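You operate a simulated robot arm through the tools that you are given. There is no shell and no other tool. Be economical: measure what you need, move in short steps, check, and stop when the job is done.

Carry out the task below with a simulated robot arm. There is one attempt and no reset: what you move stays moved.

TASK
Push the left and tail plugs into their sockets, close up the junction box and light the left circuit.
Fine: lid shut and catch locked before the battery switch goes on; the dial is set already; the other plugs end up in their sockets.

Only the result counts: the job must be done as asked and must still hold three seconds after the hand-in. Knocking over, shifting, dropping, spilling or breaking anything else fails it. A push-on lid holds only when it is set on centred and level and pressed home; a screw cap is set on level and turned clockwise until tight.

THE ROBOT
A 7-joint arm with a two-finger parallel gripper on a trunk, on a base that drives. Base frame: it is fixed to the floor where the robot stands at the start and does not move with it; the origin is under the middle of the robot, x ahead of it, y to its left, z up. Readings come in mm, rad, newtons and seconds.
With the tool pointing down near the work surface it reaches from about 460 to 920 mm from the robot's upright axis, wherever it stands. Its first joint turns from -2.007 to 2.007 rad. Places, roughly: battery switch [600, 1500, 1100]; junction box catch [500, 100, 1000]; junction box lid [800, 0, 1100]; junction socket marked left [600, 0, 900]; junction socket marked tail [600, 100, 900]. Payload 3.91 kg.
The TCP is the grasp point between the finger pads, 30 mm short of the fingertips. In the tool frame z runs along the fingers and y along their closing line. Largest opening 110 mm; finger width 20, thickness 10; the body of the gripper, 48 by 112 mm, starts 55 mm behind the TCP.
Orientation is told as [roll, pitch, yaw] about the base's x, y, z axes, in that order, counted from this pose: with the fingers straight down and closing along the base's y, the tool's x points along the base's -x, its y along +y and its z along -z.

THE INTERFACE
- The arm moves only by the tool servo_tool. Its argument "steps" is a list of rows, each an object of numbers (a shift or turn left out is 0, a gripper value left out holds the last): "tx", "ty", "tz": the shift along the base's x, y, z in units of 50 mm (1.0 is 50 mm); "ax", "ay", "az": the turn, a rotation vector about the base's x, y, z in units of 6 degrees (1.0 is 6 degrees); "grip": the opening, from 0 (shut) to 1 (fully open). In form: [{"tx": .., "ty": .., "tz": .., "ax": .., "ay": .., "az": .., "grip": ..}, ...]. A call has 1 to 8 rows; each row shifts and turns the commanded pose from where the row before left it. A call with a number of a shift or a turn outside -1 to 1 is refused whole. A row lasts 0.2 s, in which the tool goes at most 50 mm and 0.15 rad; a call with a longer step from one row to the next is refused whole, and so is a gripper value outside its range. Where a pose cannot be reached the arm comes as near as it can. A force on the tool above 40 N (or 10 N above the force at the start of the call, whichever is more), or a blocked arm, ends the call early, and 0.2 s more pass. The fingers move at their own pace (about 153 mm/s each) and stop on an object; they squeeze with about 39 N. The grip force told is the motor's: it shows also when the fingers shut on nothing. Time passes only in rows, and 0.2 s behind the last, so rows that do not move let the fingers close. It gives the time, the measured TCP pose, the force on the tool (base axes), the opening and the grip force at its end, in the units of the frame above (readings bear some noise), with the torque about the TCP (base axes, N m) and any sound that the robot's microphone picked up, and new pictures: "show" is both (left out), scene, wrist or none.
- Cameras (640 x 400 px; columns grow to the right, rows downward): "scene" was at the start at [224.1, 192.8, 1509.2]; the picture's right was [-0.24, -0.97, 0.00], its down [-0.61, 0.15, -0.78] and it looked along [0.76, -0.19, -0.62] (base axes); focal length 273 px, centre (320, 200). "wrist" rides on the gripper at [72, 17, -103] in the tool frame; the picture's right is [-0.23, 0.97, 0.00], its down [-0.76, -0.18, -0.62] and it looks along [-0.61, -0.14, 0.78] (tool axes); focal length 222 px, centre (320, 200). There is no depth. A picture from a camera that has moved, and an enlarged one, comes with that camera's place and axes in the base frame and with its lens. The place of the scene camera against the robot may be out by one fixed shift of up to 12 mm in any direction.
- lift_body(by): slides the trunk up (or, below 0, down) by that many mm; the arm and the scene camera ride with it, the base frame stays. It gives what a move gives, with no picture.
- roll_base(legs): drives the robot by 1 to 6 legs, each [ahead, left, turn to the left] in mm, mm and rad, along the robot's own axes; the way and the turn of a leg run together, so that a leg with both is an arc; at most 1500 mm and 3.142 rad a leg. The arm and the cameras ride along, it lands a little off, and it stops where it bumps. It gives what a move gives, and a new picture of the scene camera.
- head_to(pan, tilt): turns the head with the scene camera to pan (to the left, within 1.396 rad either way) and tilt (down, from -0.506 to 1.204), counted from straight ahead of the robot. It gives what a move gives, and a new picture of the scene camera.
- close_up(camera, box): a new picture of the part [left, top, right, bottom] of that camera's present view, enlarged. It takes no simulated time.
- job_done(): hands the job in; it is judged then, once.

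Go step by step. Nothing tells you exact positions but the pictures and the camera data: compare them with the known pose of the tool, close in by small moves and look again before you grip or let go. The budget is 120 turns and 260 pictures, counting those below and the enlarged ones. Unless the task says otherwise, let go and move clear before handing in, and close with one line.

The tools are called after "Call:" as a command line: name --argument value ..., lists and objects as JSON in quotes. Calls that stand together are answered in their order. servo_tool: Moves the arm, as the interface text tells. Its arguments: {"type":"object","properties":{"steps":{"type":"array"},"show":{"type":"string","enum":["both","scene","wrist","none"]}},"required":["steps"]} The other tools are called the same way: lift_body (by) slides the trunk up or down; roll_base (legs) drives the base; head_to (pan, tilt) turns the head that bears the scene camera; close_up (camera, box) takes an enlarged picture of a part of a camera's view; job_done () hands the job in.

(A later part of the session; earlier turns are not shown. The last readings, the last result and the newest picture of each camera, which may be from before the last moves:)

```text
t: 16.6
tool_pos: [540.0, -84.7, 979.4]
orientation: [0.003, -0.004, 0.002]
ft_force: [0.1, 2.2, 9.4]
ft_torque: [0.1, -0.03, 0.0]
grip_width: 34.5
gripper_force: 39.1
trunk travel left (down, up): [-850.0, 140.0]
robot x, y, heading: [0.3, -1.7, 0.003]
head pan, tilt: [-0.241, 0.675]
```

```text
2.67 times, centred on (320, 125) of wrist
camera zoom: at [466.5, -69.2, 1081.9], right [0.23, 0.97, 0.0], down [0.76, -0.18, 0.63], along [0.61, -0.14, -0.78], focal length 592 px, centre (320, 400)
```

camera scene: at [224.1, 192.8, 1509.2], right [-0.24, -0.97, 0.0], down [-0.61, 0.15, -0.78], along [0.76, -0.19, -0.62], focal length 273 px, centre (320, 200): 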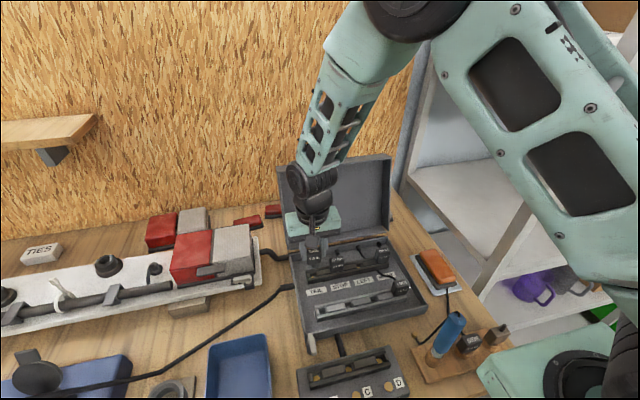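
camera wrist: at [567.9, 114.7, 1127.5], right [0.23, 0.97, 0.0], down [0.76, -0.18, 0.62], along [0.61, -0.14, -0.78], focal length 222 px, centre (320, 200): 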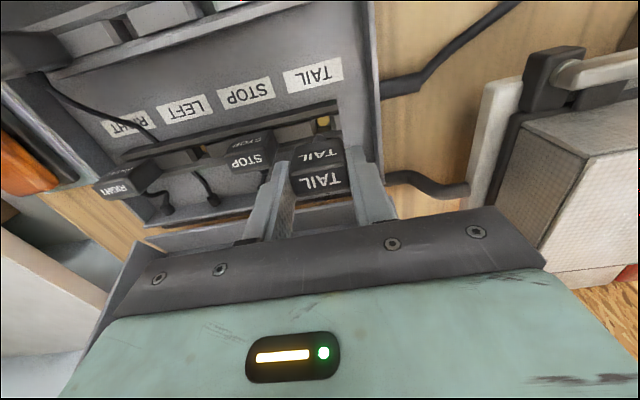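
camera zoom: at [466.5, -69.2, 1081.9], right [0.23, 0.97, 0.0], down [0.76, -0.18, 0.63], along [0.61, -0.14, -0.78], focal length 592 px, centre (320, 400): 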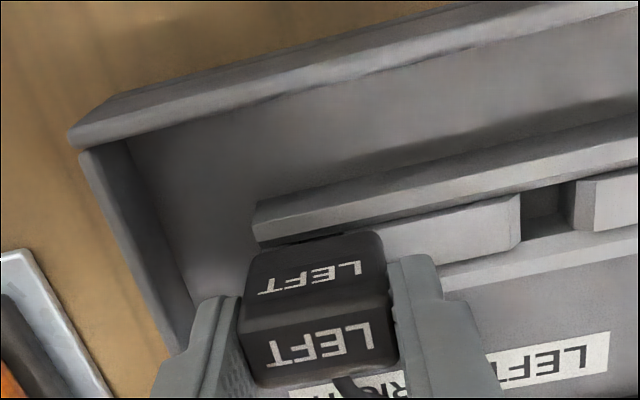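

Gripped. Lift, go +62 in y, +99 in x, and hover over the LEFT socket.

Call:
servo_tool --steps '[{"tz": 0.2}, {"tz": 0.6}, {"tz": 0.9}, {"tz": 0.1, "ty": 0.62}, {"ty": 0.62, "tx": 0.5}, {"tx": 0.74}, {"tx": 0.74}, {}]' --show "none"

Call:
servo_tool --steps '[{"tz": -0.7}, {"tz": -0.48}, {}]'

Call:
close_up --camera "wrist" --box '[260, 90, 380, 165]'

Call:
close_up --camera "scene" --box '[330, 245, 394, 285]'

```text
t: 18.4
tool_pos: [639.9, -23.2, 1070.7]
orientation: [0.0, -0.004, 0.001]
ft_force: [0.6, -0.3, 0.0]
ft_torque: [-0.02, 0.0, 0.01]
grip_width: 34.7
gripper_force: 39.4
trunk travel left (down, up): [-850.0, 140.0]
robot x, y, heading: [-0.8, -6.8, 0.001]
head pan, tilt: [-0.241, 0.675]
```

```text
t: 19.2
tool_pos: [637.4, -23.8, 1009.1]
orientation: [0.003, -0.004, 0.001]
ft_force: [0.4, -0.1, -0.7]
ft_torque: [0.03, 0.04, -0.02]
grip_width: 34.8
gripper_force: 38.6
trunk travel left (down, up): [-850.0, 140.0]
robot x, y, heading: [-2.8, 1.2, -0.0]
head pan, tilt: [-0.241, 0.675]
camera scene: at [224.1, 192.7, 1509.2], right [-0.24, -0.97, 0.0], down [-0.61, 0.15, -0.78], along [0.76, -0.19, -0.62], focal length 273 px, centre (320, 200)
camera wrist: at [565.5, -8.1, 1111.8], right [0.23, 0.97, 0.0], down [0.76, -0.18, 0.63], along [0.61, -0.14, -0.78], focal length 222 px, centre (320, 200)
```

scene: 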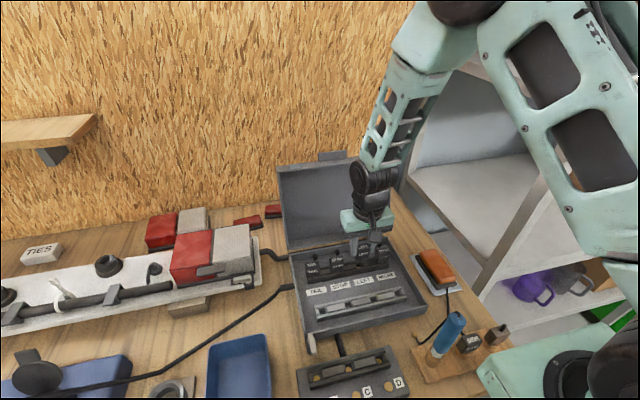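
wrist: 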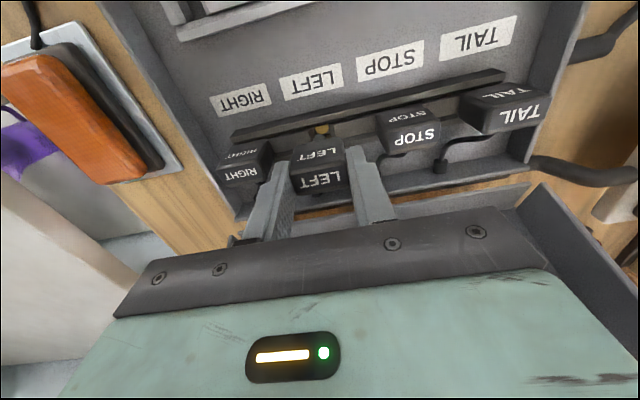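

```text
5.33 times, centred on (320, 128) of wrist
camera zoom: at [565.5, -8.1, 1111.8], right [0.23, 0.97, 0.0], down [0.76, -0.18, 0.63], along [0.61, -0.14, -0.78], focal length 1185 px, centre (320, 587)
```

zoom: 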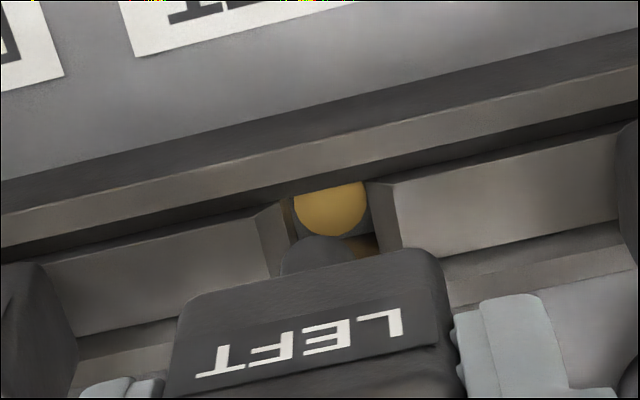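

```text
10.00 times, centred on (362, 265) of scene
camera zoom: at [224.1, 192.7, 1509.2], right [-0.24, -0.97, 0.0], down [-0.61, 0.15, -0.78], along [0.76, -0.19, -0.62], focal length 2730 px, centre (-100, -450)
```

zoom: 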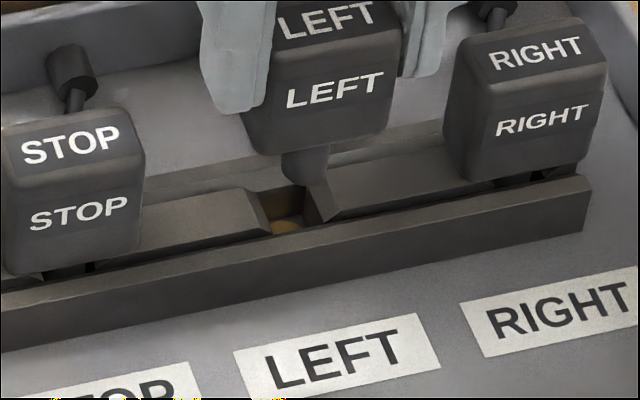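

Pin is ~2 mm too far right again; shift +2.1 y and lower.

Call:
servo_tool --steps '[{"tx": 0.01, "ty": 0.042, "tz": -0.06}, {"tz": -0.1}, {"tz": -0.1}, {"tz": -0.1}, {"tz": -0.08}]' --show "none"

Call:
close_up --camera "scene" --box '[330, 245, 394, 285]'

Call:
close_up --camera "wrist" --box '[260, 90, 380, 165]'

```text
t: 20.4
tool_pos: [637.7, -22.0, 986.5]
orientation: [0.001, -0.004, -0.002]
ft_force: [0.9, -1.6, 0.0]
ft_torque: [-0.04, -0.07, 0.02]
grip_width: 35.0
gripper_force: 38.8
trunk travel left (down, up): [-850.0, 140.0]
robot x, y, heading: [-3.8, 2.0, 0.001]
head pan, tilt: [-0.241, 0.675]
```

```text
10.00 times, centred on (362, 265) of scene
camera zoom: at [224.1, 192.7, 1509.2], right [-0.24, -0.97, 0.0], down [-0.61, 0.15, -0.78], along [0.76, -0.19, -0.62], focal length 2730 px, centre (-100, -450)
```

zoom: 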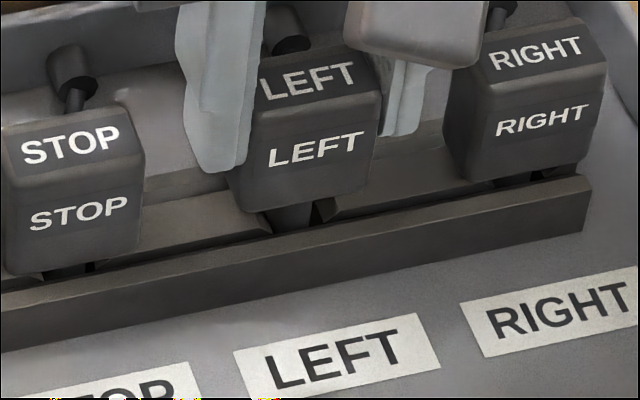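

```text
5.33 times, centred on (320, 128) of wrist
camera zoom: at [565.5, -5.4, 1090.1], right [0.23, 0.97, 0.0], down [0.76, -0.18, 0.63], along [0.61, -0.14, -0.78], focal length 1185 px, centre (320, 587)
```

zoom: 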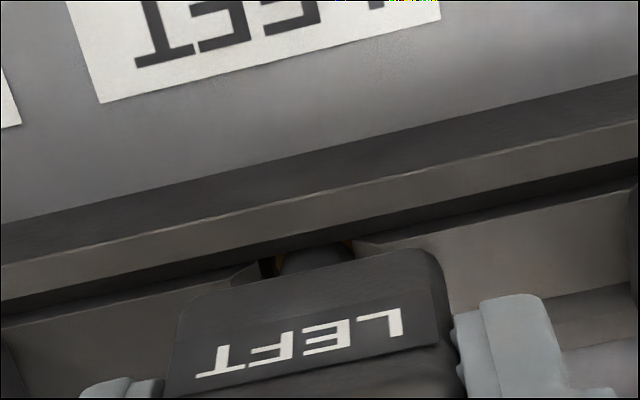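

In the slot. Press home.

Call:
servo_tool --steps '[{"tz": -0.06}, {"tz": -0.06}, {"tz": -0.06}, {"tz": -0.06}, {"tz": -0.06}]' --show "none"

Call:
close_up --camera "scene" --box '[330, 245, 394, 285]'

```text
t: 21.5
tool_pos: [637.0, -21.0, 979.8]
orientation: [0.002, -0.01, -0.001]
ft_force: [-7.7, -1.6, 25.9]
ft_torque: [-0.09, 0.49, 0.03]
grip_width: 34.7
gripper_force: 38.2
trunk travel left (down, up): [-850.0, 140.0]
robot x, y, heading: [1.2, -0.3, 0.002]
head pan, tilt: [-0.241, 0.675]
stopped in row 5: the force on the tool passed its limit (the readings are from after the stop); the commanded pose is now the measured one
```

```text
10.00 times, centred on (362, 265) of scene
camera zoom: at [222.6, 192.5, 1509.7], right [-0.24, -0.97, 0.0], down [-0.61, 0.15, -0.78], along [0.76, -0.19, -0.62], focal length 2730 px, centre (-100, -450)
```

zoom: 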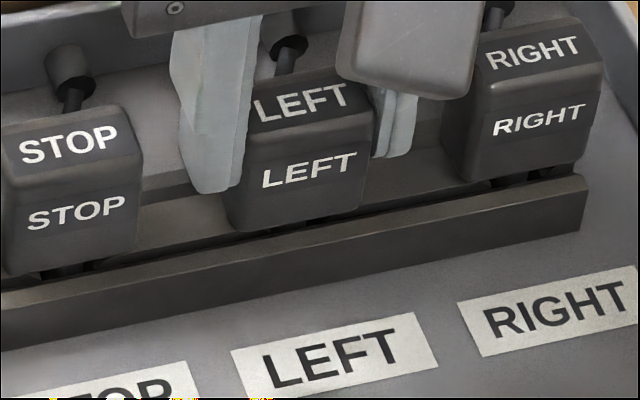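

LEFT is level with STOP and RIGHT. Release, rise high and look at the lid.

Call:
servo_tool --steps '[{"grip": 0.44}, {"grip": 0.44}, {"tz": 0.4}, {"tz": 0.8}, {"tz": 1.0}, {"tz": 1.0}, {"tz": 1.0, "grip": 0}, {"tz": 1.0}]'

Call:
close_up --camera "scene" --box '[260, 130, 436, 240]'

Call:
close_up --camera "scene" --box '[280, 235, 408, 315]'

```text
t: 23.3
tool_pos: [639.0, -21.3, 1238.3]
orientation: [0.002, -0.008, -0.003]
ft_force: [0.6, -0.4, 0.0]
ft_torque: [-0.03, 0.03, -0.01]
grip_width: 0.0
gripper_force: 37.7
trunk travel left (down, up): [-850.0, 140.0]
robot x, y, heading: [-1.7, 0.0, -0.005]
head pan, tilt: [-0.241, 0.675]
camera scene: at [224.6, 192.8, 1509.1], right [-0.24, -0.97, 0.0], down [-0.61, 0.15, -0.78], along [0.76, -0.19, -0.62], focal length 273 px, centre (320, 200)
camera wrist: at [565.6, -4.0, 1341.7], right [0.23, 0.97, 0.0], down [0.76, -0.18, 0.63], along [0.61, -0.14, -0.78], focal length 222 px, centre (320, 200)
```

scene: 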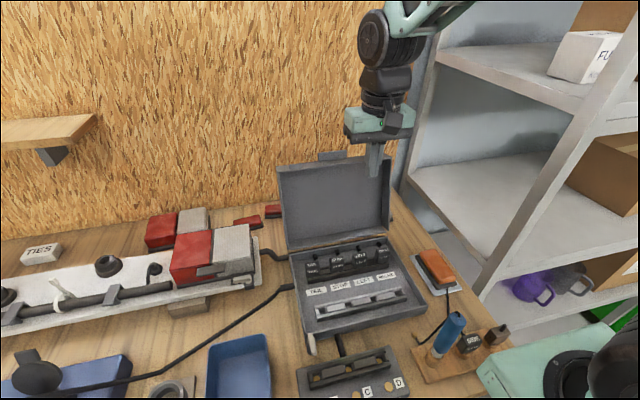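
wrist: 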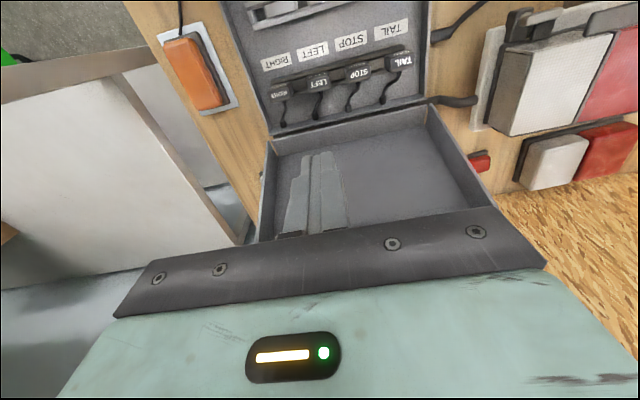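

```text
3.64 times, centred on (348, 185) of scene
camera zoom: at [224.6, 192.8, 1509.1], right [-0.24, -0.97, 0.0], down [-0.61, 0.15, -0.78], along [0.76, -0.19, -0.62], focal length 993 px, centre (218, 254)
```

zoom: 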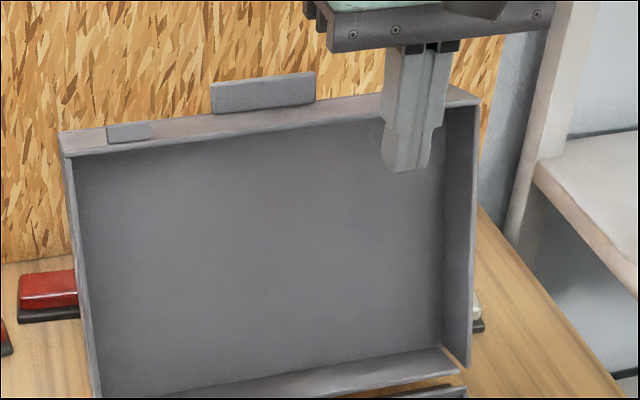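

```text
5.00 times, centred on (344, 275) of scene
camera zoom: at [224.6, 192.8, 1509.1], right [-0.24, -0.97, 0.0], down [-0.61, 0.15, -0.78], along [0.76, -0.19, -0.62], focal length 1365 px, centre (200, -175)
```

zoom: 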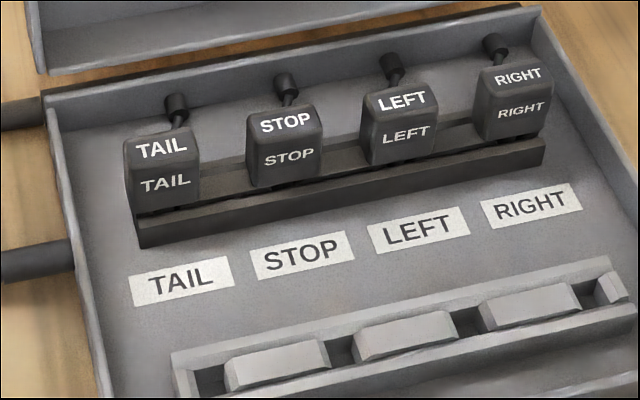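

All four plugs are seated in the right sockets. The lid leans back with its top edge and tab near (800, 10, 1170). I'll go over it to come down behind.

Call:
servo_tool --steps '[{"tz": 0.6, "ty": 0.6}, {"tz": 0.5, "tx": 0.7}, {"tx": 0.9}, {"tx": 0.9}, {"tx": 0.9}, {"tx": 0.9}, {}]'

Call:
close_up --camera "scene" --box '[260, 60, 436, 170]'

```text
t: 24.9
tool_pos: [852.4, 9.0, 1290.0]
orientation: [0.001, -0.004, 0.001]
ft_force: [-0.4, 0.3, -0.2]
ft_torque: [-0.04, 0.01, 0.0]
grip_width: 0.0
gripper_force: 37.8
trunk travel left (down, up): [-850.0, 140.0]
robot x, y, heading: [2.5, 1.9, -0.0]
head pan, tilt: [-0.241, 0.675]
camera scene: at [224.3, 192.6, 1509.2], right [-0.24, -0.97, 0.0], down [-0.61, 0.15, -0.78], along [0.76, -0.19, -0.62], focal length 273 px, centre (320, 200)
camera wrist: at [779.8, 25.5, 1393.0], right [0.23, 0.97, 0.0], down [0.76, -0.18, 0.63], along [0.61, -0.14, -0.78], focal length 222 px, centre (320, 200)
```

scene: 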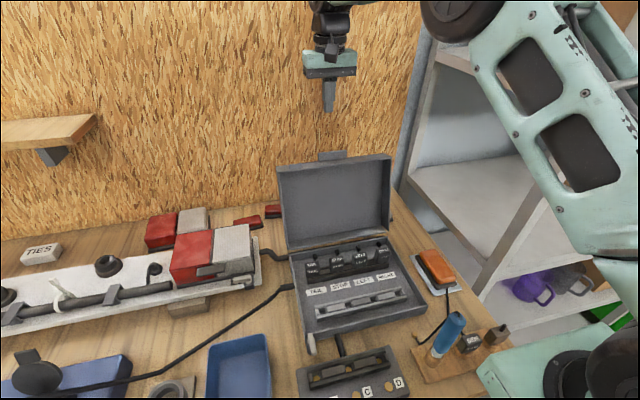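
wrist: 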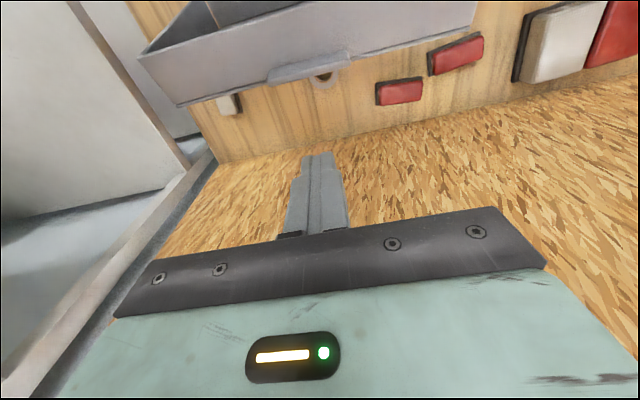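

```text
3.64 times, centred on (348, 115) of scene
camera zoom: at [224.3, 192.6, 1509.2], right [-0.24, -0.97, 0.0], down [-0.61, 0.15, -0.78], along [0.76, -0.19, -0.62], focal length 993 px, centre (218, 509)
```

zoom: 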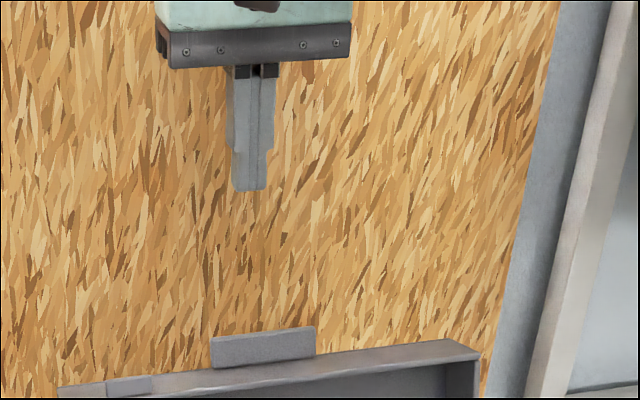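

The tab is at about (813, 8, 1166), in front of the fingers. Lower behind the lid, then push forward.

Call:
servo_tool --steps '[{"tz": -0.8}, {"tz": -0.8}, {"tz": -0.7}, {}]'

```text
t: 25.9
tool_pos: [852.0, 9.2, 1177.2]
orientation: [0.002, -0.006, -0.001]
ft_force: [0.7, -0.1, 0.1]
ft_torque: [0.0, 0.01, 0.01]
grip_width: 0.0
gripper_force: 37.2
trunk travel left (down, up): [-850.0, 140.0]
robot x, y, heading: [-2.1, -0.3, 0.0]
head pan, tilt: [-0.241, 0.675]
camera scene: at [224.3, 192.6, 1509.2], right [-0.24, -0.97, 0.0], down [-0.61, 0.15, -0.78], along [0.76, -0.19, -0.62], focal length 273 px, centre (320, 200)
camera wrist: at [778.6, 25.5, 1280.4], right [0.23, 0.97, 0.0], down [0.76, -0.18, 0.63], along [0.61, -0.14, -0.78], focal length 222 px, centre (320, 200)
```

scene: 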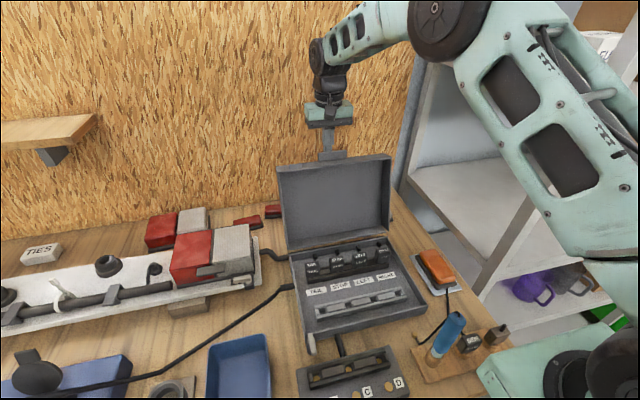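
wrist: 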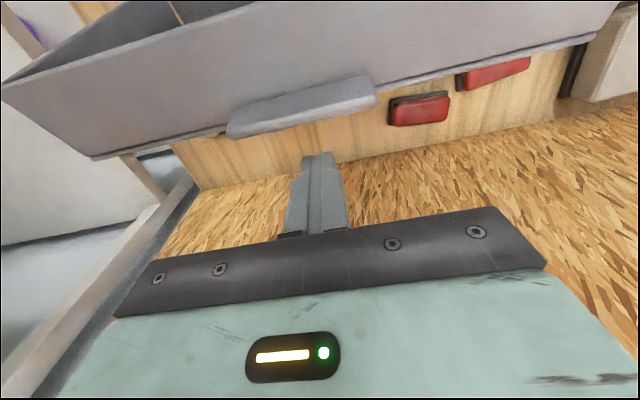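

Fingers are behind the lid tab. Push forward slowly.

Call:
servo_tool --steps '[{"tx": -0.4}, {"tx": -0.3}, {"tx": -0.3}, {"tx": -0.3}, {"tx": -0.3}, {"tx": -0.3}]' --show "scene"

```text
t: 27.3
tool_pos: [760.4, 8.5, 1176.5]
orientation: [0.003, -0.007, -0.001]
ft_force: [0.8, 0.4, 1.1]
ft_torque: [0.02, 0.0, -0.01]
grip_width: 0.2
gripper_force: 38.0
trunk travel left (down, up): [-850.0, 140.0]
robot x, y, heading: [-3.2, -0.1, -0.0]
head pan, tilt: [-0.241, 0.675]
camera scene: at [224.3, 192.7, 1509.2], right [-0.24, -0.97, 0.0], down [-0.61, 0.15, -0.78], along [0.76, -0.19, -0.62], focal length 273 px, centre (320, 200)
```

scene: 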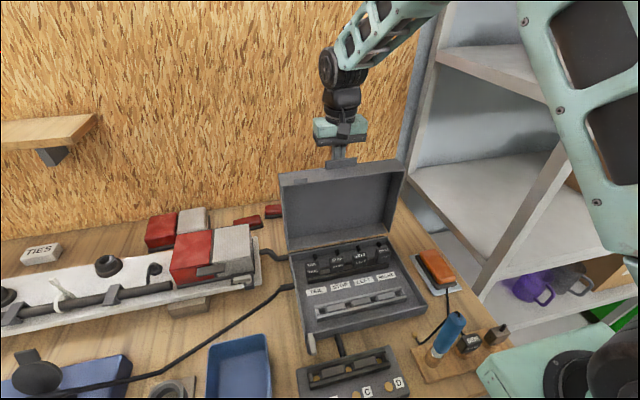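

It follows easily. Continue.

Call:
servo_tool --steps '[{"tx": -0.3}, {"tx": -0.3}, {"tx": -0.3}, {"tx": -0.3}]' --show "scene"

```text
t: 28.3
tool_pos: [699.3, 9.5, 1177.4]
orientation: [0.001, -0.007, 0.001]
ft_force: [0.9, 0.1, 0.2]
ft_torque: [0.0, 0.03, 0.01]
grip_width: 0.0
gripper_force: 37.6
trunk travel left (down, up): [-850.0, 140.0]
robot x, y, heading: [-4.0, 0.2, 0.003]
head pan, tilt: [-0.241, 0.675]
camera scene: at [224.3, 192.7, 1509.2], right [-0.24, -0.97, 0.0], down [-0.61, 0.15, -0.78], along [0.76, -0.19, -0.62], focal length 273 px, centre (320, 200)
```

scene: 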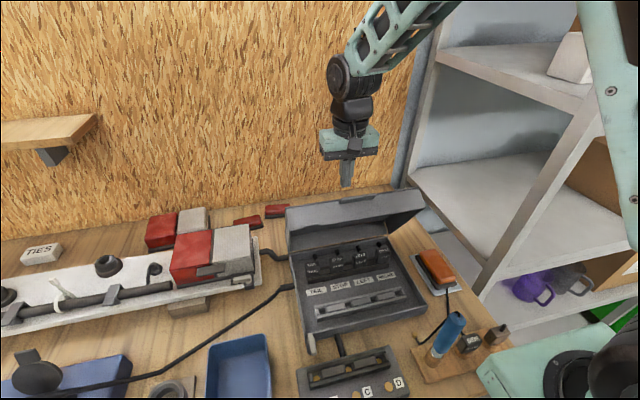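

The lid has passed vertical and appears to be swinging down by itself. Wait and look.

Call:
servo_tool --steps '[{}, {}, {}, {}]' --show "scene"

```text
t: 29.3
tool_pos: [700.1, 8.4, 1176.4]
orientation: [0.002, -0.008, -0.002]
ft_force: [-0.7, -0.6, 1.0]
ft_torque: [0.01, -0.01, 0.01]
grip_width: 0.0
gripper_force: 38.3
trunk travel left (down, up): [-850.0, 140.0]
robot x, y, heading: [-0.7, -2.6, -0.0]
head pan, tilt: [-0.241, 0.675]
camera scene: at [224.1, 192.7, 1509.2], right [-0.24, -0.97, 0.0], down [-0.61, 0.15, -0.78], along [0.76, -0.19, -0.62], focal length 273 px, centre (320, 200)
```

scene: 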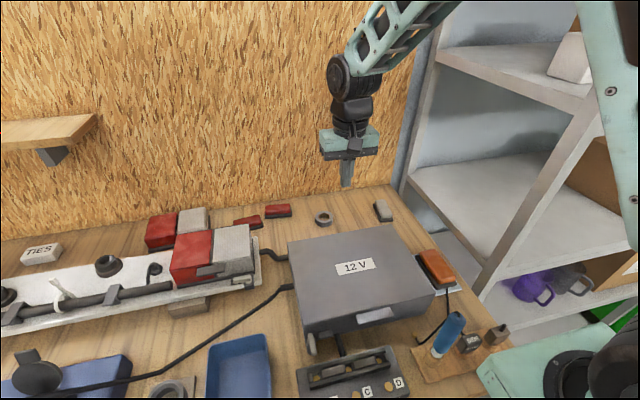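

Lid shut. Zooming on the front edge and catch.

Call:
close_up --camera "scene" --box '[280, 225, 440, 360]'

Call:
close_up --camera "scene" --box '[285, 310, 365, 360]'

```text
2.96 times, centred on (360, 292) of scene
camera zoom: at [224.1, 192.7, 1509.2], right [-0.24, -0.97, 0.0], down [-0.61, 0.15, -0.78], along [0.76, -0.19, -0.62], focal length 809 px, centre (202, -74)
```

zoom: 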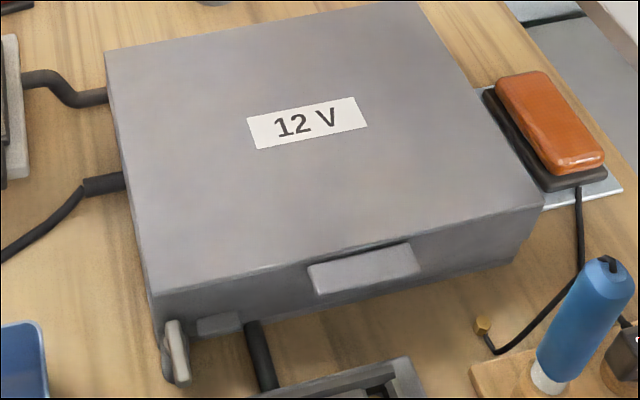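

```text
8.00 times, centred on (325, 335) of scene
camera zoom: at [224.1, 192.7, 1509.2], right [-0.24, -0.97, 0.0], down [-0.61, 0.15, -0.78], along [0.76, -0.19, -0.62], focal length 2184 px, centre (280, -880)
```

zoom: 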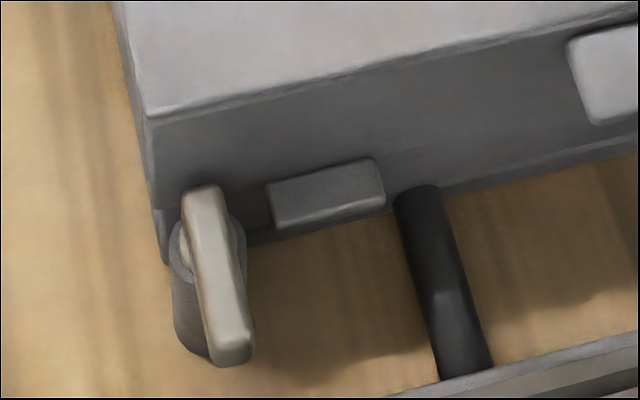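

Lid is closed over a lug next to the catch lever. I need a close look at the lever with the wrist camera.

Call:
servo_tool --steps '[{"tx": -0.78, "ty": 0.3, "tz": -0.15}, {"tx": -0.78, "ty": 0.3, "tz": -0.15}, {"tx": -0.78, "ty": 0.3, "tz": -0.15}, {"tx": -0.78, "ty": 0.3, "tz": -0.15}, {"tx": -0.78, "ty": 0.3, "tz": -0.15}, {"tx": -0.78, "ty": 0.3, "tz": -0.15}, {}]'

Call:
close_up --camera "wrist" --box '[240, 20, 440, 145]'

```text
t: 30.9
tool_pos: [464.6, 98.9, 1131.3]
orientation: [0.003, -0.006, -0.002]
ft_force: [-0.6, 0.5, 0.1]
ft_torque: [-0.01, 0.01, 0.0]
grip_width: 0.0
gripper_force: 37.7
trunk travel left (down, up): [-850.0, 140.0]
robot x, y, heading: [-3.0, -0.9, -0.002]
head pan, tilt: [-0.241, 0.675]
camera scene: at [224.1, 192.6, 1509.3], right [-0.24, -0.97, 0.0], down [-0.61, 0.15, -0.78], along [0.76, -0.19, -0.62], focal length 273 px, centre (320, 200)
camera wrist: at [390.7, 114.9, 1234.0], right [0.23, 0.97, 0.0], down [0.76, -0.18, 0.63], along [0.61, -0.14, -0.78], focal length 222 px, centre (320, 200)
```

scene: 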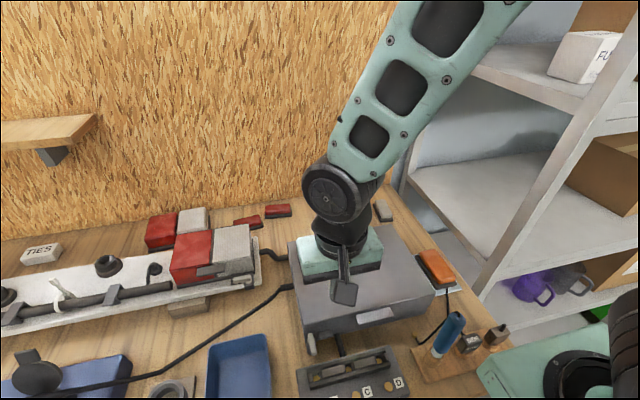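
wrist: 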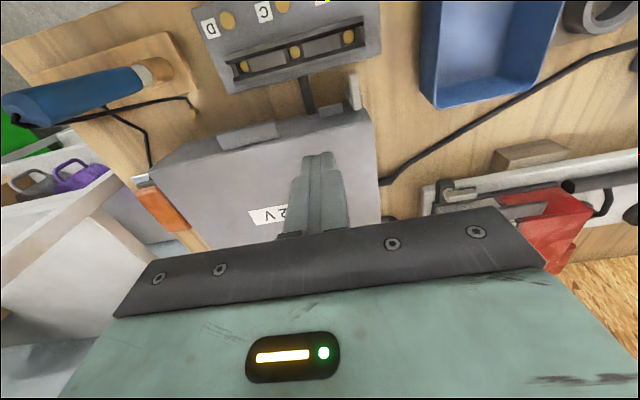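

```text
3.20 times, centred on (340, 82) of wrist
camera zoom: at [390.7, 114.9, 1234.0], right [0.23, 0.97, 0.0], down [0.76, -0.18, 0.63], along [0.61, -0.14, -0.78], focal length 711 px, centre (256, 576)
```

zoom: 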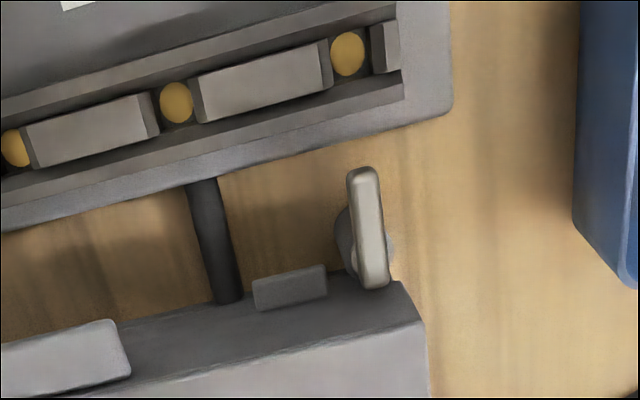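

The lever's axis is unclear from this angle. I'll yaw the tool -90° and view the catch from its left side.

Call:
servo_tool --steps '[{"ty": 0.4, "az": -1}, {"ty": 0.4, "az": -1}, {"ty": 0.4, "az": -1}, {"ty": 0.4, "az": -1}, {"ty": 0.4, "az": -1}, {"ty": 0.4, "az": -1}, {"ty": 0.3, "az": -1}, {"ty": 0.2, "az": -1}]' --show "none"

Call:
servo_tool --steps '[{"az": -1, "tz": -0.2}, {"az": -1, "tz": -0.2}, {"az": -1, "tz": -0.2}, {"az": -1, "tz": -0.2}, {"az": -1, "tz": -0.2}, {"az": -1, "tz": -0.2}, {"az": -1}]' --show "wrist"

```text
t: 32.7
tool_pos: [465.8, 243.8, 1132.7]
orientation: [0.001, -0.005, -0.842]
ft_force: [-1.0, 0.0, 0.5]
ft_torque: [0.03, -0.02, -0.01]
grip_width: 0.2
gripper_force: 37.6
trunk travel left (down, up): [-850.0, 140.0]
robot x, y, heading: [0.8, 2.1, -0.001]
head pan, tilt: [-0.241, 0.675]
```

```text
t: 34.3
tool_pos: [464.7, 244.2, 1071.3]
orientation: [0.002, -0.007, -1.575]
ft_force: [0.6, 0.1, 0.0]
ft_torque: [0.04, -0.02, -0.02]
grip_width: 0.0
gripper_force: 37.8
trunk travel left (down, up): [-850.0, 140.0]
robot x, y, heading: [1.0, 2.1, 0.005]
head pan, tilt: [-0.241, 0.675]
camera wrist: at [481.6, 316.3, 1174.3], right [0.97, -0.23, 0.0], down [-0.18, -0.76, 0.63], along [-0.14, -0.61, -0.78], focal length 222 px, centre (320, 200)
```

wrist: 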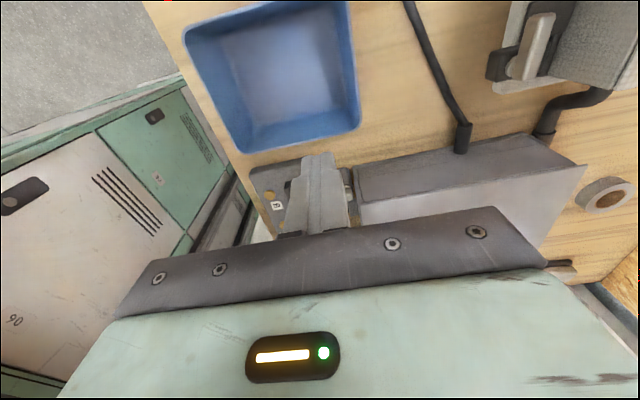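

Call:
servo_tool --steps '[{"ty": 0.7, "tx": 0.6}, {"ty": 0.7, "tx": 0.6}, {"ty": 0.3, "tz": -0.5}, {}]' --show "wrist"

Call:
close_up --camera "wrist" --box '[200, 60, 360, 180]'

```text
t: 35.3
tool_pos: [525.6, 330.6, 1047.9]
orientation: [0.003, -0.008, -1.574]
ft_force: [-0.2, 0.8, -0.5]
ft_torque: [-0.02, -0.01, -0.02]
grip_width: 0.0
gripper_force: 37.7
trunk travel left (down, up): [-850.0, 140.0]
robot x, y, heading: [-1.5, -2.0, -0.001]
head pan, tilt: [-0.241, 0.675]
camera wrist: at [541.8, 402.8, 1149.0], right [0.97, -0.23, 0.0], down [-0.18, -0.76, 0.63], along [-0.14, -0.61, -0.78], focal length 222 px, centre (320, 200)
```

wrist: 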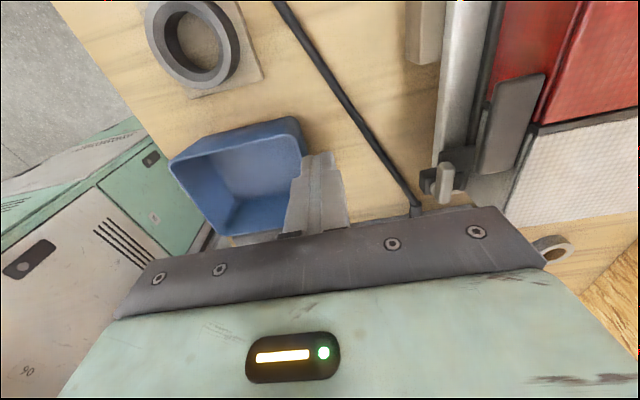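

```text
3.33 times, centred on (280, 120) of wrist
camera zoom: at [541.8, 402.8, 1149.0], right [0.97, -0.23, 0.0], down [-0.18, -0.76, 0.63], along [-0.14, -0.61, -0.78], focal length 740 px, centre (453, 467)
```

zoom: 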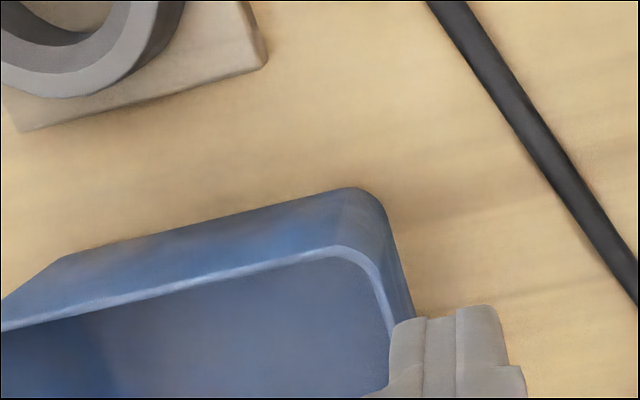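

Call:
servo_tool --steps '[{"ty": -0.8, "tx": 0.1}, {"ty": -0.8, "tx": 0.1}, {"ty": -0.8, "tx": 0.1, "tz": -0.3}, {"tz": -0.3}, {}]' --show "wrist"

Call:
close_up --camera "wrist" --box '[180, 100, 340, 200]'

```text
t: 36.5
tool_pos: [540.1, 208.7, 1016.5]
orientation: [0.002, -0.007, -1.572]
ft_force: [-0.2, 0.2, 0.7]
ft_torque: [-0.01, -0.01, 0.0]
grip_width: 0.0
gripper_force: 37.6
trunk travel left (down, up): [-850.0, 140.0]
robot x, y, heading: [-0.8, -0.6, 0.002]
head pan, tilt: [-0.241, 0.675]
camera wrist: at [556.3, 282.2, 1119.6], right [0.97, -0.23, 0.0], down [-0.18, -0.76, 0.63], along [-0.14, -0.61, -0.78], focal length 222 px, centre (320, 200)
```

wrist: 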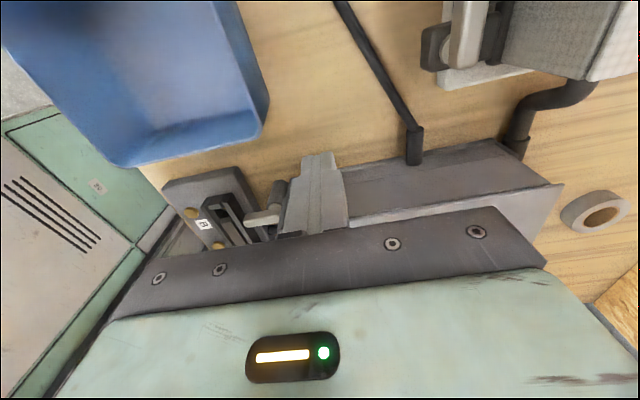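

```text
4.00 times, centred on (260, 150) of wrist
camera zoom: at [556.3, 282.2, 1119.6], right [0.97, -0.23, 0.0], down [-0.18, -0.76, 0.63], along [-0.14, -0.61, -0.78], focal length 888 px, centre (560, 400)
```

zoom: 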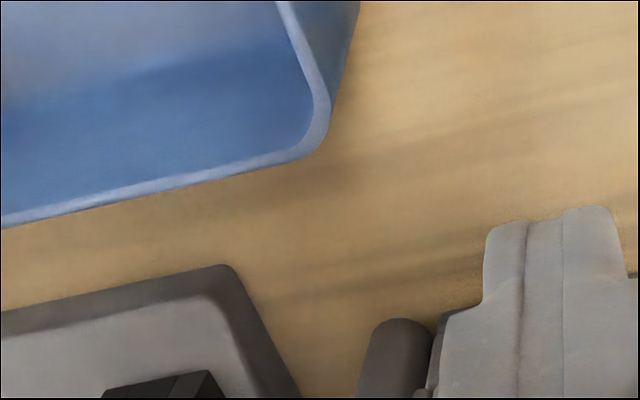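

Call:
close_up --camera "wrist" --box '[220, 165, 316, 240]'

```text
5.33 times, centred on (268, 202) of wrist
camera zoom: at [556.3, 282.2, 1119.6], right [0.97, -0.23, 0.0], down [-0.18, -0.76, 0.63], along [-0.14, -0.61, -0.78], focal length 1185 px, centre (597, 187)
```

zoom: 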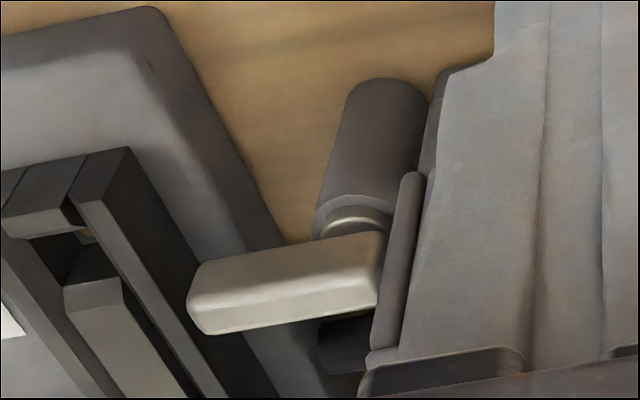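

Now clear: a vertical post with a horizontal lever pointing toward me (pivot ≈ (472, 140), lever out to x≈440, z≈948). It must swing over the lid's lug toward -y. I'll position shut fingertips on its +y side.

Call:
servo_tool --steps '[{"tx": -0.6, "ty": -0.2}, {"tx": -0.6, "ty": -0.2}, {"tx": -0.54}, {}]' --show "wrist"

Call:
close_up --camera "wrist" --box '[240, 100, 400, 240]'

Call:
close_up --camera "scene" --box '[260, 300, 356, 360]'

```text
t: 37.5
tool_pos: [452.6, 189.5, 1017.1]
orientation: [0.002, -0.006, -1.573]
ft_force: [-0.6, -0.7, 0.6]
ft_torque: [-0.01, 0.03, -0.02]
grip_width: 0.0
gripper_force: 37.6
trunk travel left (down, up): [-850.0, 140.0]
robot x, y, heading: [-2.6, -1.1, -0.001]
head pan, tilt: [-0.241, 0.675]
camera wrist: at [469.9, 261.7, 1119.1], right [0.97, -0.23, 0.0], down [-0.18, -0.76, 0.63], along [-0.14, -0.61, -0.78], focal length 222 px, centre (320, 200)
```

wrist: 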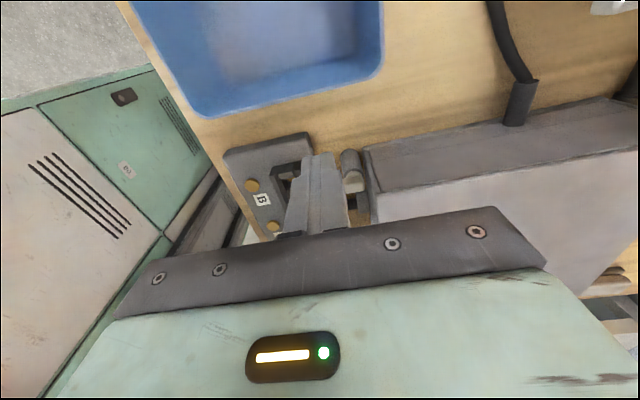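

```text
2.86 times, centred on (320, 170) of wrist
camera zoom: at [469.9, 261.7, 1119.1], right [0.97, -0.23, 0.0], down [-0.18, -0.76, 0.63], along [-0.14, -0.61, -0.78], focal length 635 px, centre (320, 286)
```

zoom: 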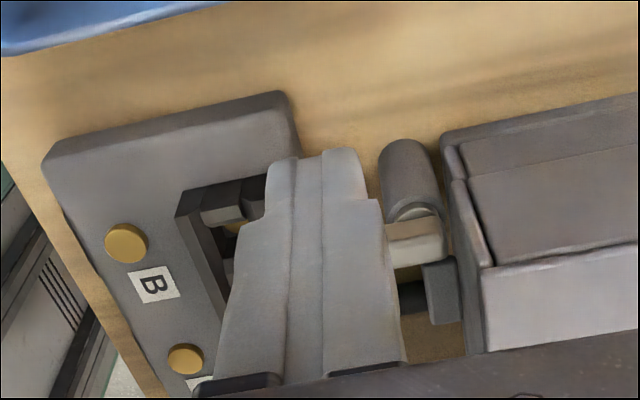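

```text
6.67 times, centred on (308, 330) of scene
camera zoom: at [224.1, 192.7, 1509.2], right [-0.24, -0.97, 0.0], down [-0.61, 0.15, -0.78], along [0.76, -0.19, -0.62], focal length 1820 px, centre (400, -667)
```

zoom: 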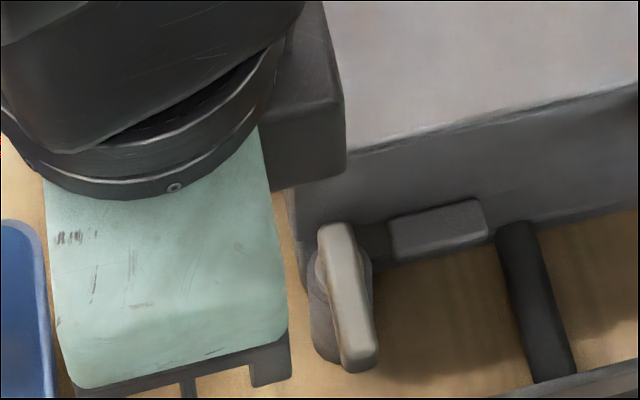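

Lever height is ~950–960. Lower tips to ~948 and push toward -y.

Call:
servo_tool --steps '[{"tz": -0.4}, {"tz": -0.38}, {"ty": -0.4}, {"ty": -0.3}, {"ty": -0.2}, {"ty": -0.2}, {"ty": -0.2}]' --show "scene"

Call:
close_up --camera "scene" --box '[270, 300, 366, 360]'

Call:
close_up --camera "wrist" --box '[240, 100, 400, 240]'

```text
t: 39.1
tool_pos: [452.9, 123.1, 979.7]
orientation: [0.001, -0.007, -1.573]
ft_force: [-0.4, 0.2, -0.4]
ft_torque: [-0.02, -0.03, 0.02]
grip_width: 0.0
gripper_force: 37.4
trunk travel left (down, up): [-850.0, 140.0]
robot x, y, heading: [2.0, 0.8, -0.003]
head pan, tilt: [-0.241, 0.675]
camera scene: at [224.1, 192.8, 1509.2], right [-0.24, -0.97, 0.0], down [-0.61, 0.15, -0.78], along [0.76, -0.19, -0.62], focal length 273 px, centre (320, 200)
```

scene: 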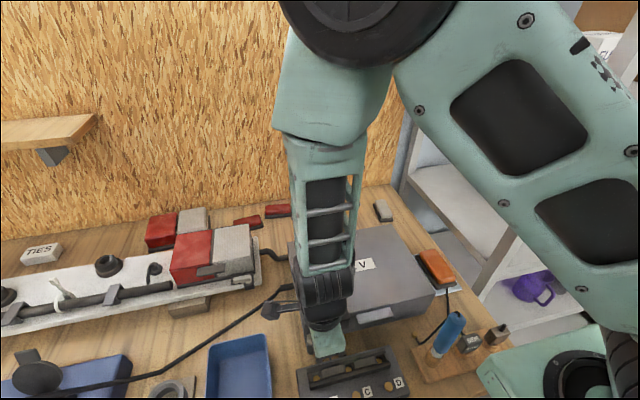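

```text
6.67 times, centred on (318, 330) of scene
camera zoom: at [224.1, 192.8, 1509.2], right [-0.24, -0.97, 0.0], down [-0.61, 0.15, -0.78], along [0.76, -0.19, -0.62], focal length 1820 px, centre (333, -667)
```

zoom: 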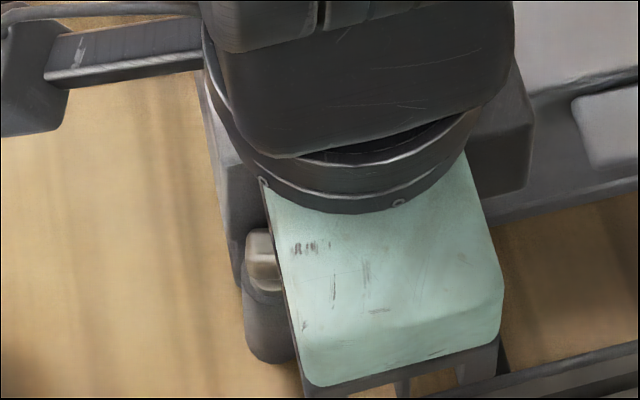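

```text
2.86 times, centred on (320, 170) of wrist
camera zoom: at [469.7, 196.6, 1080.7], right [0.97, -0.23, 0.0], down [-0.18, -0.76, 0.63], along [-0.14, -0.61, -0.78], focal length 635 px, centre (320, 286)
```

zoom: 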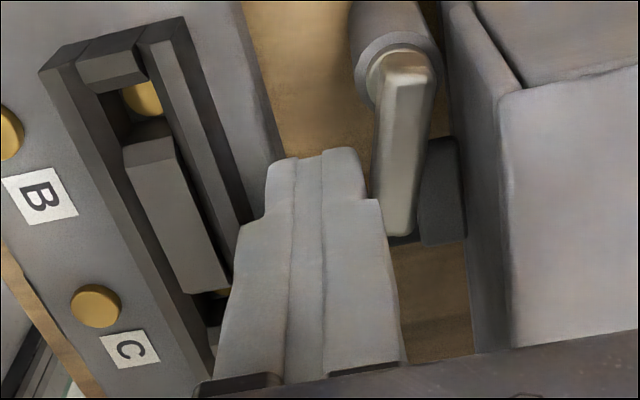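

The lever has swung most of the way. Now push it in +x to complete.

Call:
servo_tool --steps '[{"ty": -0.14}, {"tx": 0.08}, {"tx": 0.08}, {"tx": 0.06}]' --show "none"

Call:
close_up --camera "wrist" --box '[240, 100, 400, 240]'

```text
t: 40.1
tool_pos: [461.4, 115.5, 977.6]
orientation: [-0.001, -0.008, -1.568]
ft_force: [-12.8, 1.5, 2.6]
ft_torque: [0.02, 0.19, 0.11]
grip_width: 0.0
gripper_force: 37.8
trunk travel left (down, up): [-850.0, 140.0]
robot x, y, heading: [-1.3, -2.8, -0.005]
head pan, tilt: [-0.241, 0.675]
```

```text
2.86 times, centred on (320, 170) of wrist
camera zoom: at [478.0, 189.5, 1079.9], right [0.97, -0.23, 0.0], down [-0.18, -0.76, 0.63], along [-0.14, -0.61, -0.78], focal length 635 px, centre (320, 286)
```

zoom: 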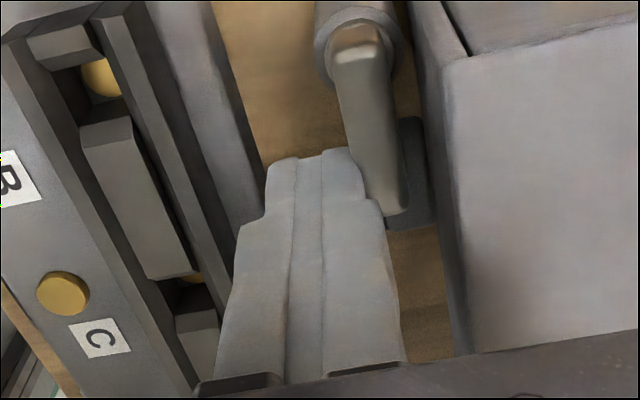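

Force rises to 13 N: near or at a stop. One small extra push, then back off and view.

Call:
servo_tool --steps '[{"tx": 0.05}, {"tx": 0.04}]' --show "none"

Call:
servo_tool --steps '[{"tx": -0.3}, {"tz": 0.8}, {"tz": 0.8}, {"ty": 0.9}, {"ty": 0.9}]' --show "scene"

Call:
close_up --camera "wrist" --box '[240, 80, 440, 240]'

Call:
close_up --camera "scene" --box '[270, 300, 366, 360]'

```text
t: 40.8
tool_pos: [461.7, 118.3, 976.6]
orientation: [-0.014, -0.01, -1.563]
ft_force: [-7.9, -0.7, 3.1]
ft_torque: [-0.02, 0.09, 0.0]
grip_width: 0.2
gripper_force: 37.7
trunk travel left (down, up): [-850.0, 140.0]
robot x, y, heading: [-1.2, 0.3, -0.001]
head pan, tilt: [-0.241, 0.675]
stopped in row 2: the force on the tool passed its limit (the readings are from after the stop); the commanded pose is now the measured one
```

```text
t: 42.0
tool_pos: [447.1, 207.8, 1056.9]
orientation: [-0.01, -0.01, -1.567]
ft_force: [0.1, -1.1, 1.1]
ft_torque: [0.03, 0.02, 0.01]
grip_width: 0.0
gripper_force: 38.2
trunk travel left (down, up): [-850.0, 140.0]
robot x, y, heading: [4.8, -4.4, -0.004]
head pan, tilt: [-0.241, 0.675]
camera scene: at [223.8, 192.0, 1509.3], right [-0.24, -0.97, 0.0], down [-0.61, 0.15, -0.78], along [0.76, -0.19, -0.62], focal length 273 px, centre (320, 200)
```

scene: 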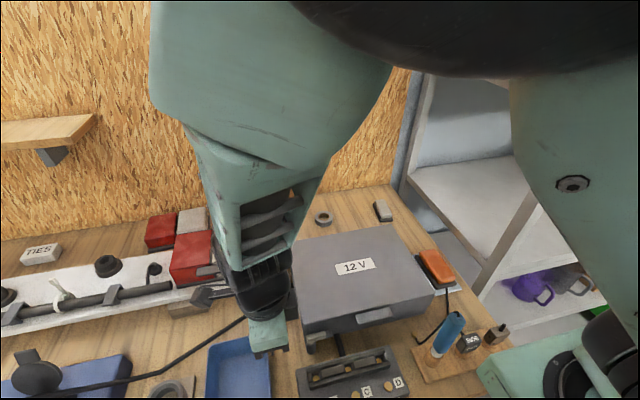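

```text
2.50 times, centred on (340, 160) of wrist
camera zoom: at [465.2, 280.7, 1159.4], right [0.97, -0.22, -0.01], down [-0.17, -0.76, 0.63], along [-0.15, -0.62, -0.77], focal length 555 px, centre (270, 300)
```

zoom: 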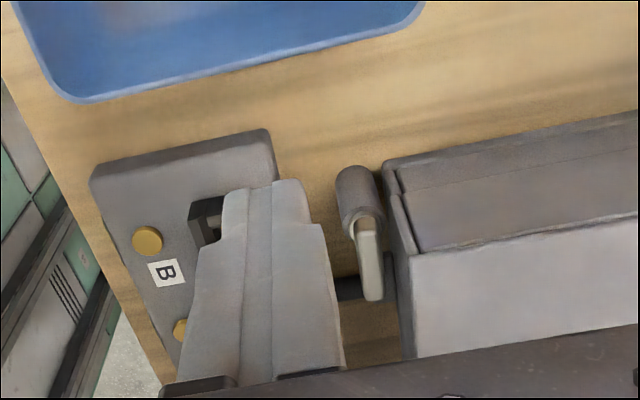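

```text
6.67 times, centred on (318, 330) of scene
camera zoom: at [223.8, 192.0, 1509.3], right [-0.24, -0.97, 0.0], down [-0.61, 0.15, -0.78], along [0.76, -0.19, -0.62], focal length 1820 px, centre (333, -667)
```

zoom: 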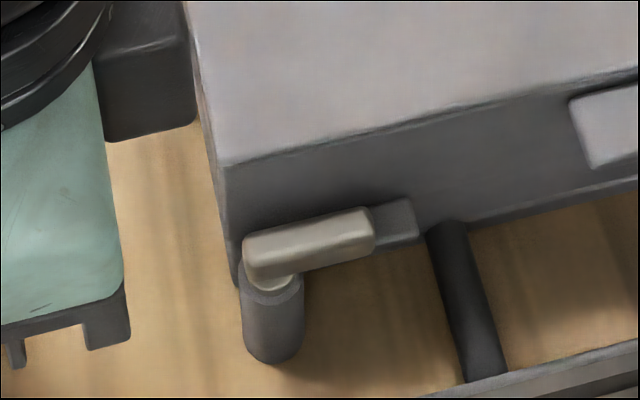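

The catch is across the lug, parallel to the box: locked. Now raise the arm and look left for the battery switch.

Call:
servo_tool --steps '[{"tz": 0.8}, {"tz": 0.9}, {"tz": 0.9}, {"tz": 0.9}]' --show "none"

Call:
head_to --pan 1.0 --tilt 0.45

```text
t: 43.0
tool_pos: [447.8, 205.9, 1231.9]
orientation: [-0.012, -0.01, -1.568]
ft_force: [1.6, -0.3, -0.3]
ft_torque: [-0.05, 0.0, 0.01]
grip_width: 0.1
gripper_force: 37.8
trunk travel left (down, up): [-850.0, 140.0]
robot x, y, heading: [-1.0, -1.7, -0.003]
head pan, tilt: [-0.241, 0.675]
```

```text
t: 44.4
tool_pos: [447.8, 205.5, 1230.4]
orientation: [-0.01, -0.009, -1.567]
ft_force: [0.2, 0.8, 0.0]
ft_torque: [0.0, 0.0, -0.04]
grip_width: 0.0
gripper_force: 37.9
trunk travel left (down, up): [-850.0, 140.0]
robot x, y, heading: [-5.6, -1.9, -0.0]
head pan, tilt: [1.0, 0.45]
camera scene: at [189.9, 290.4, 1529.3], right [0.84, -0.54, 0.0], down [-0.24, -0.37, -0.9], along [0.49, 0.76, -0.44], focal length 273 px, centre (320, 200)
```

scene: 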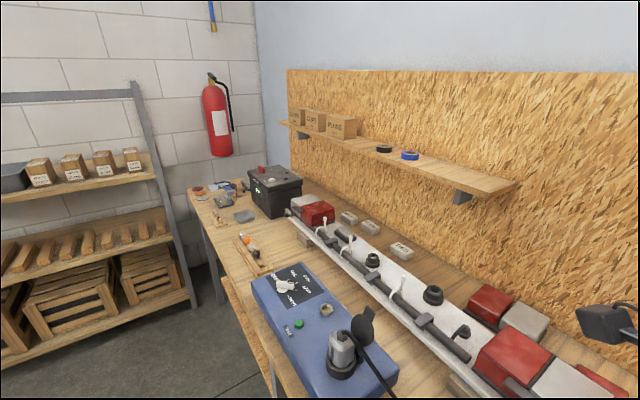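

Call:
close_up --camera "scene" --box '[220, 150, 330, 230]'

Call:
close_up --camera "scene" --box '[240, 240, 400, 380]'

```text
5.00 times, centred on (275, 190) of scene
camera zoom: at [189.9, 290.4, 1529.3], right [0.84, -0.54, 0.0], down [-0.24, -0.37, -0.9], along [0.49, 0.76, -0.44], focal length 1365 px, centre (545, 250)
```

zoom: 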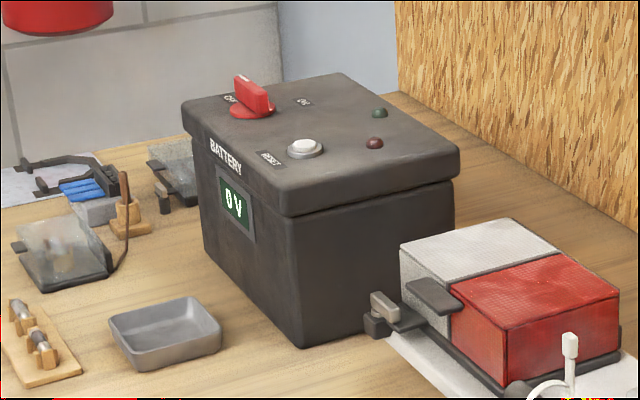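

```text
2.86 times, centred on (320, 310) of scene
camera zoom: at [189.9, 290.4, 1529.3], right [0.84, -0.54, 0.0], down [-0.24, -0.37, -0.9], along [0.49, 0.76, -0.44], focal length 780 px, centre (320, -114)
```

zoom: 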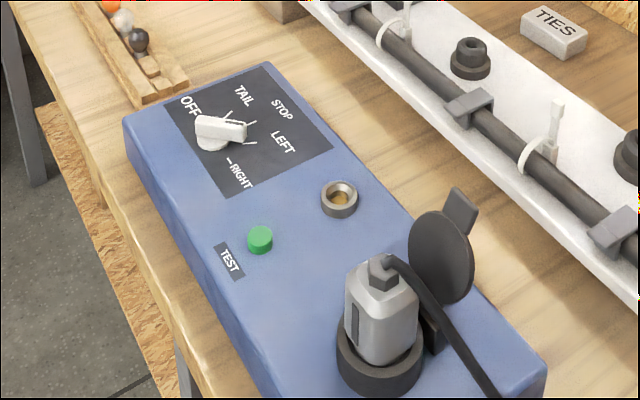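

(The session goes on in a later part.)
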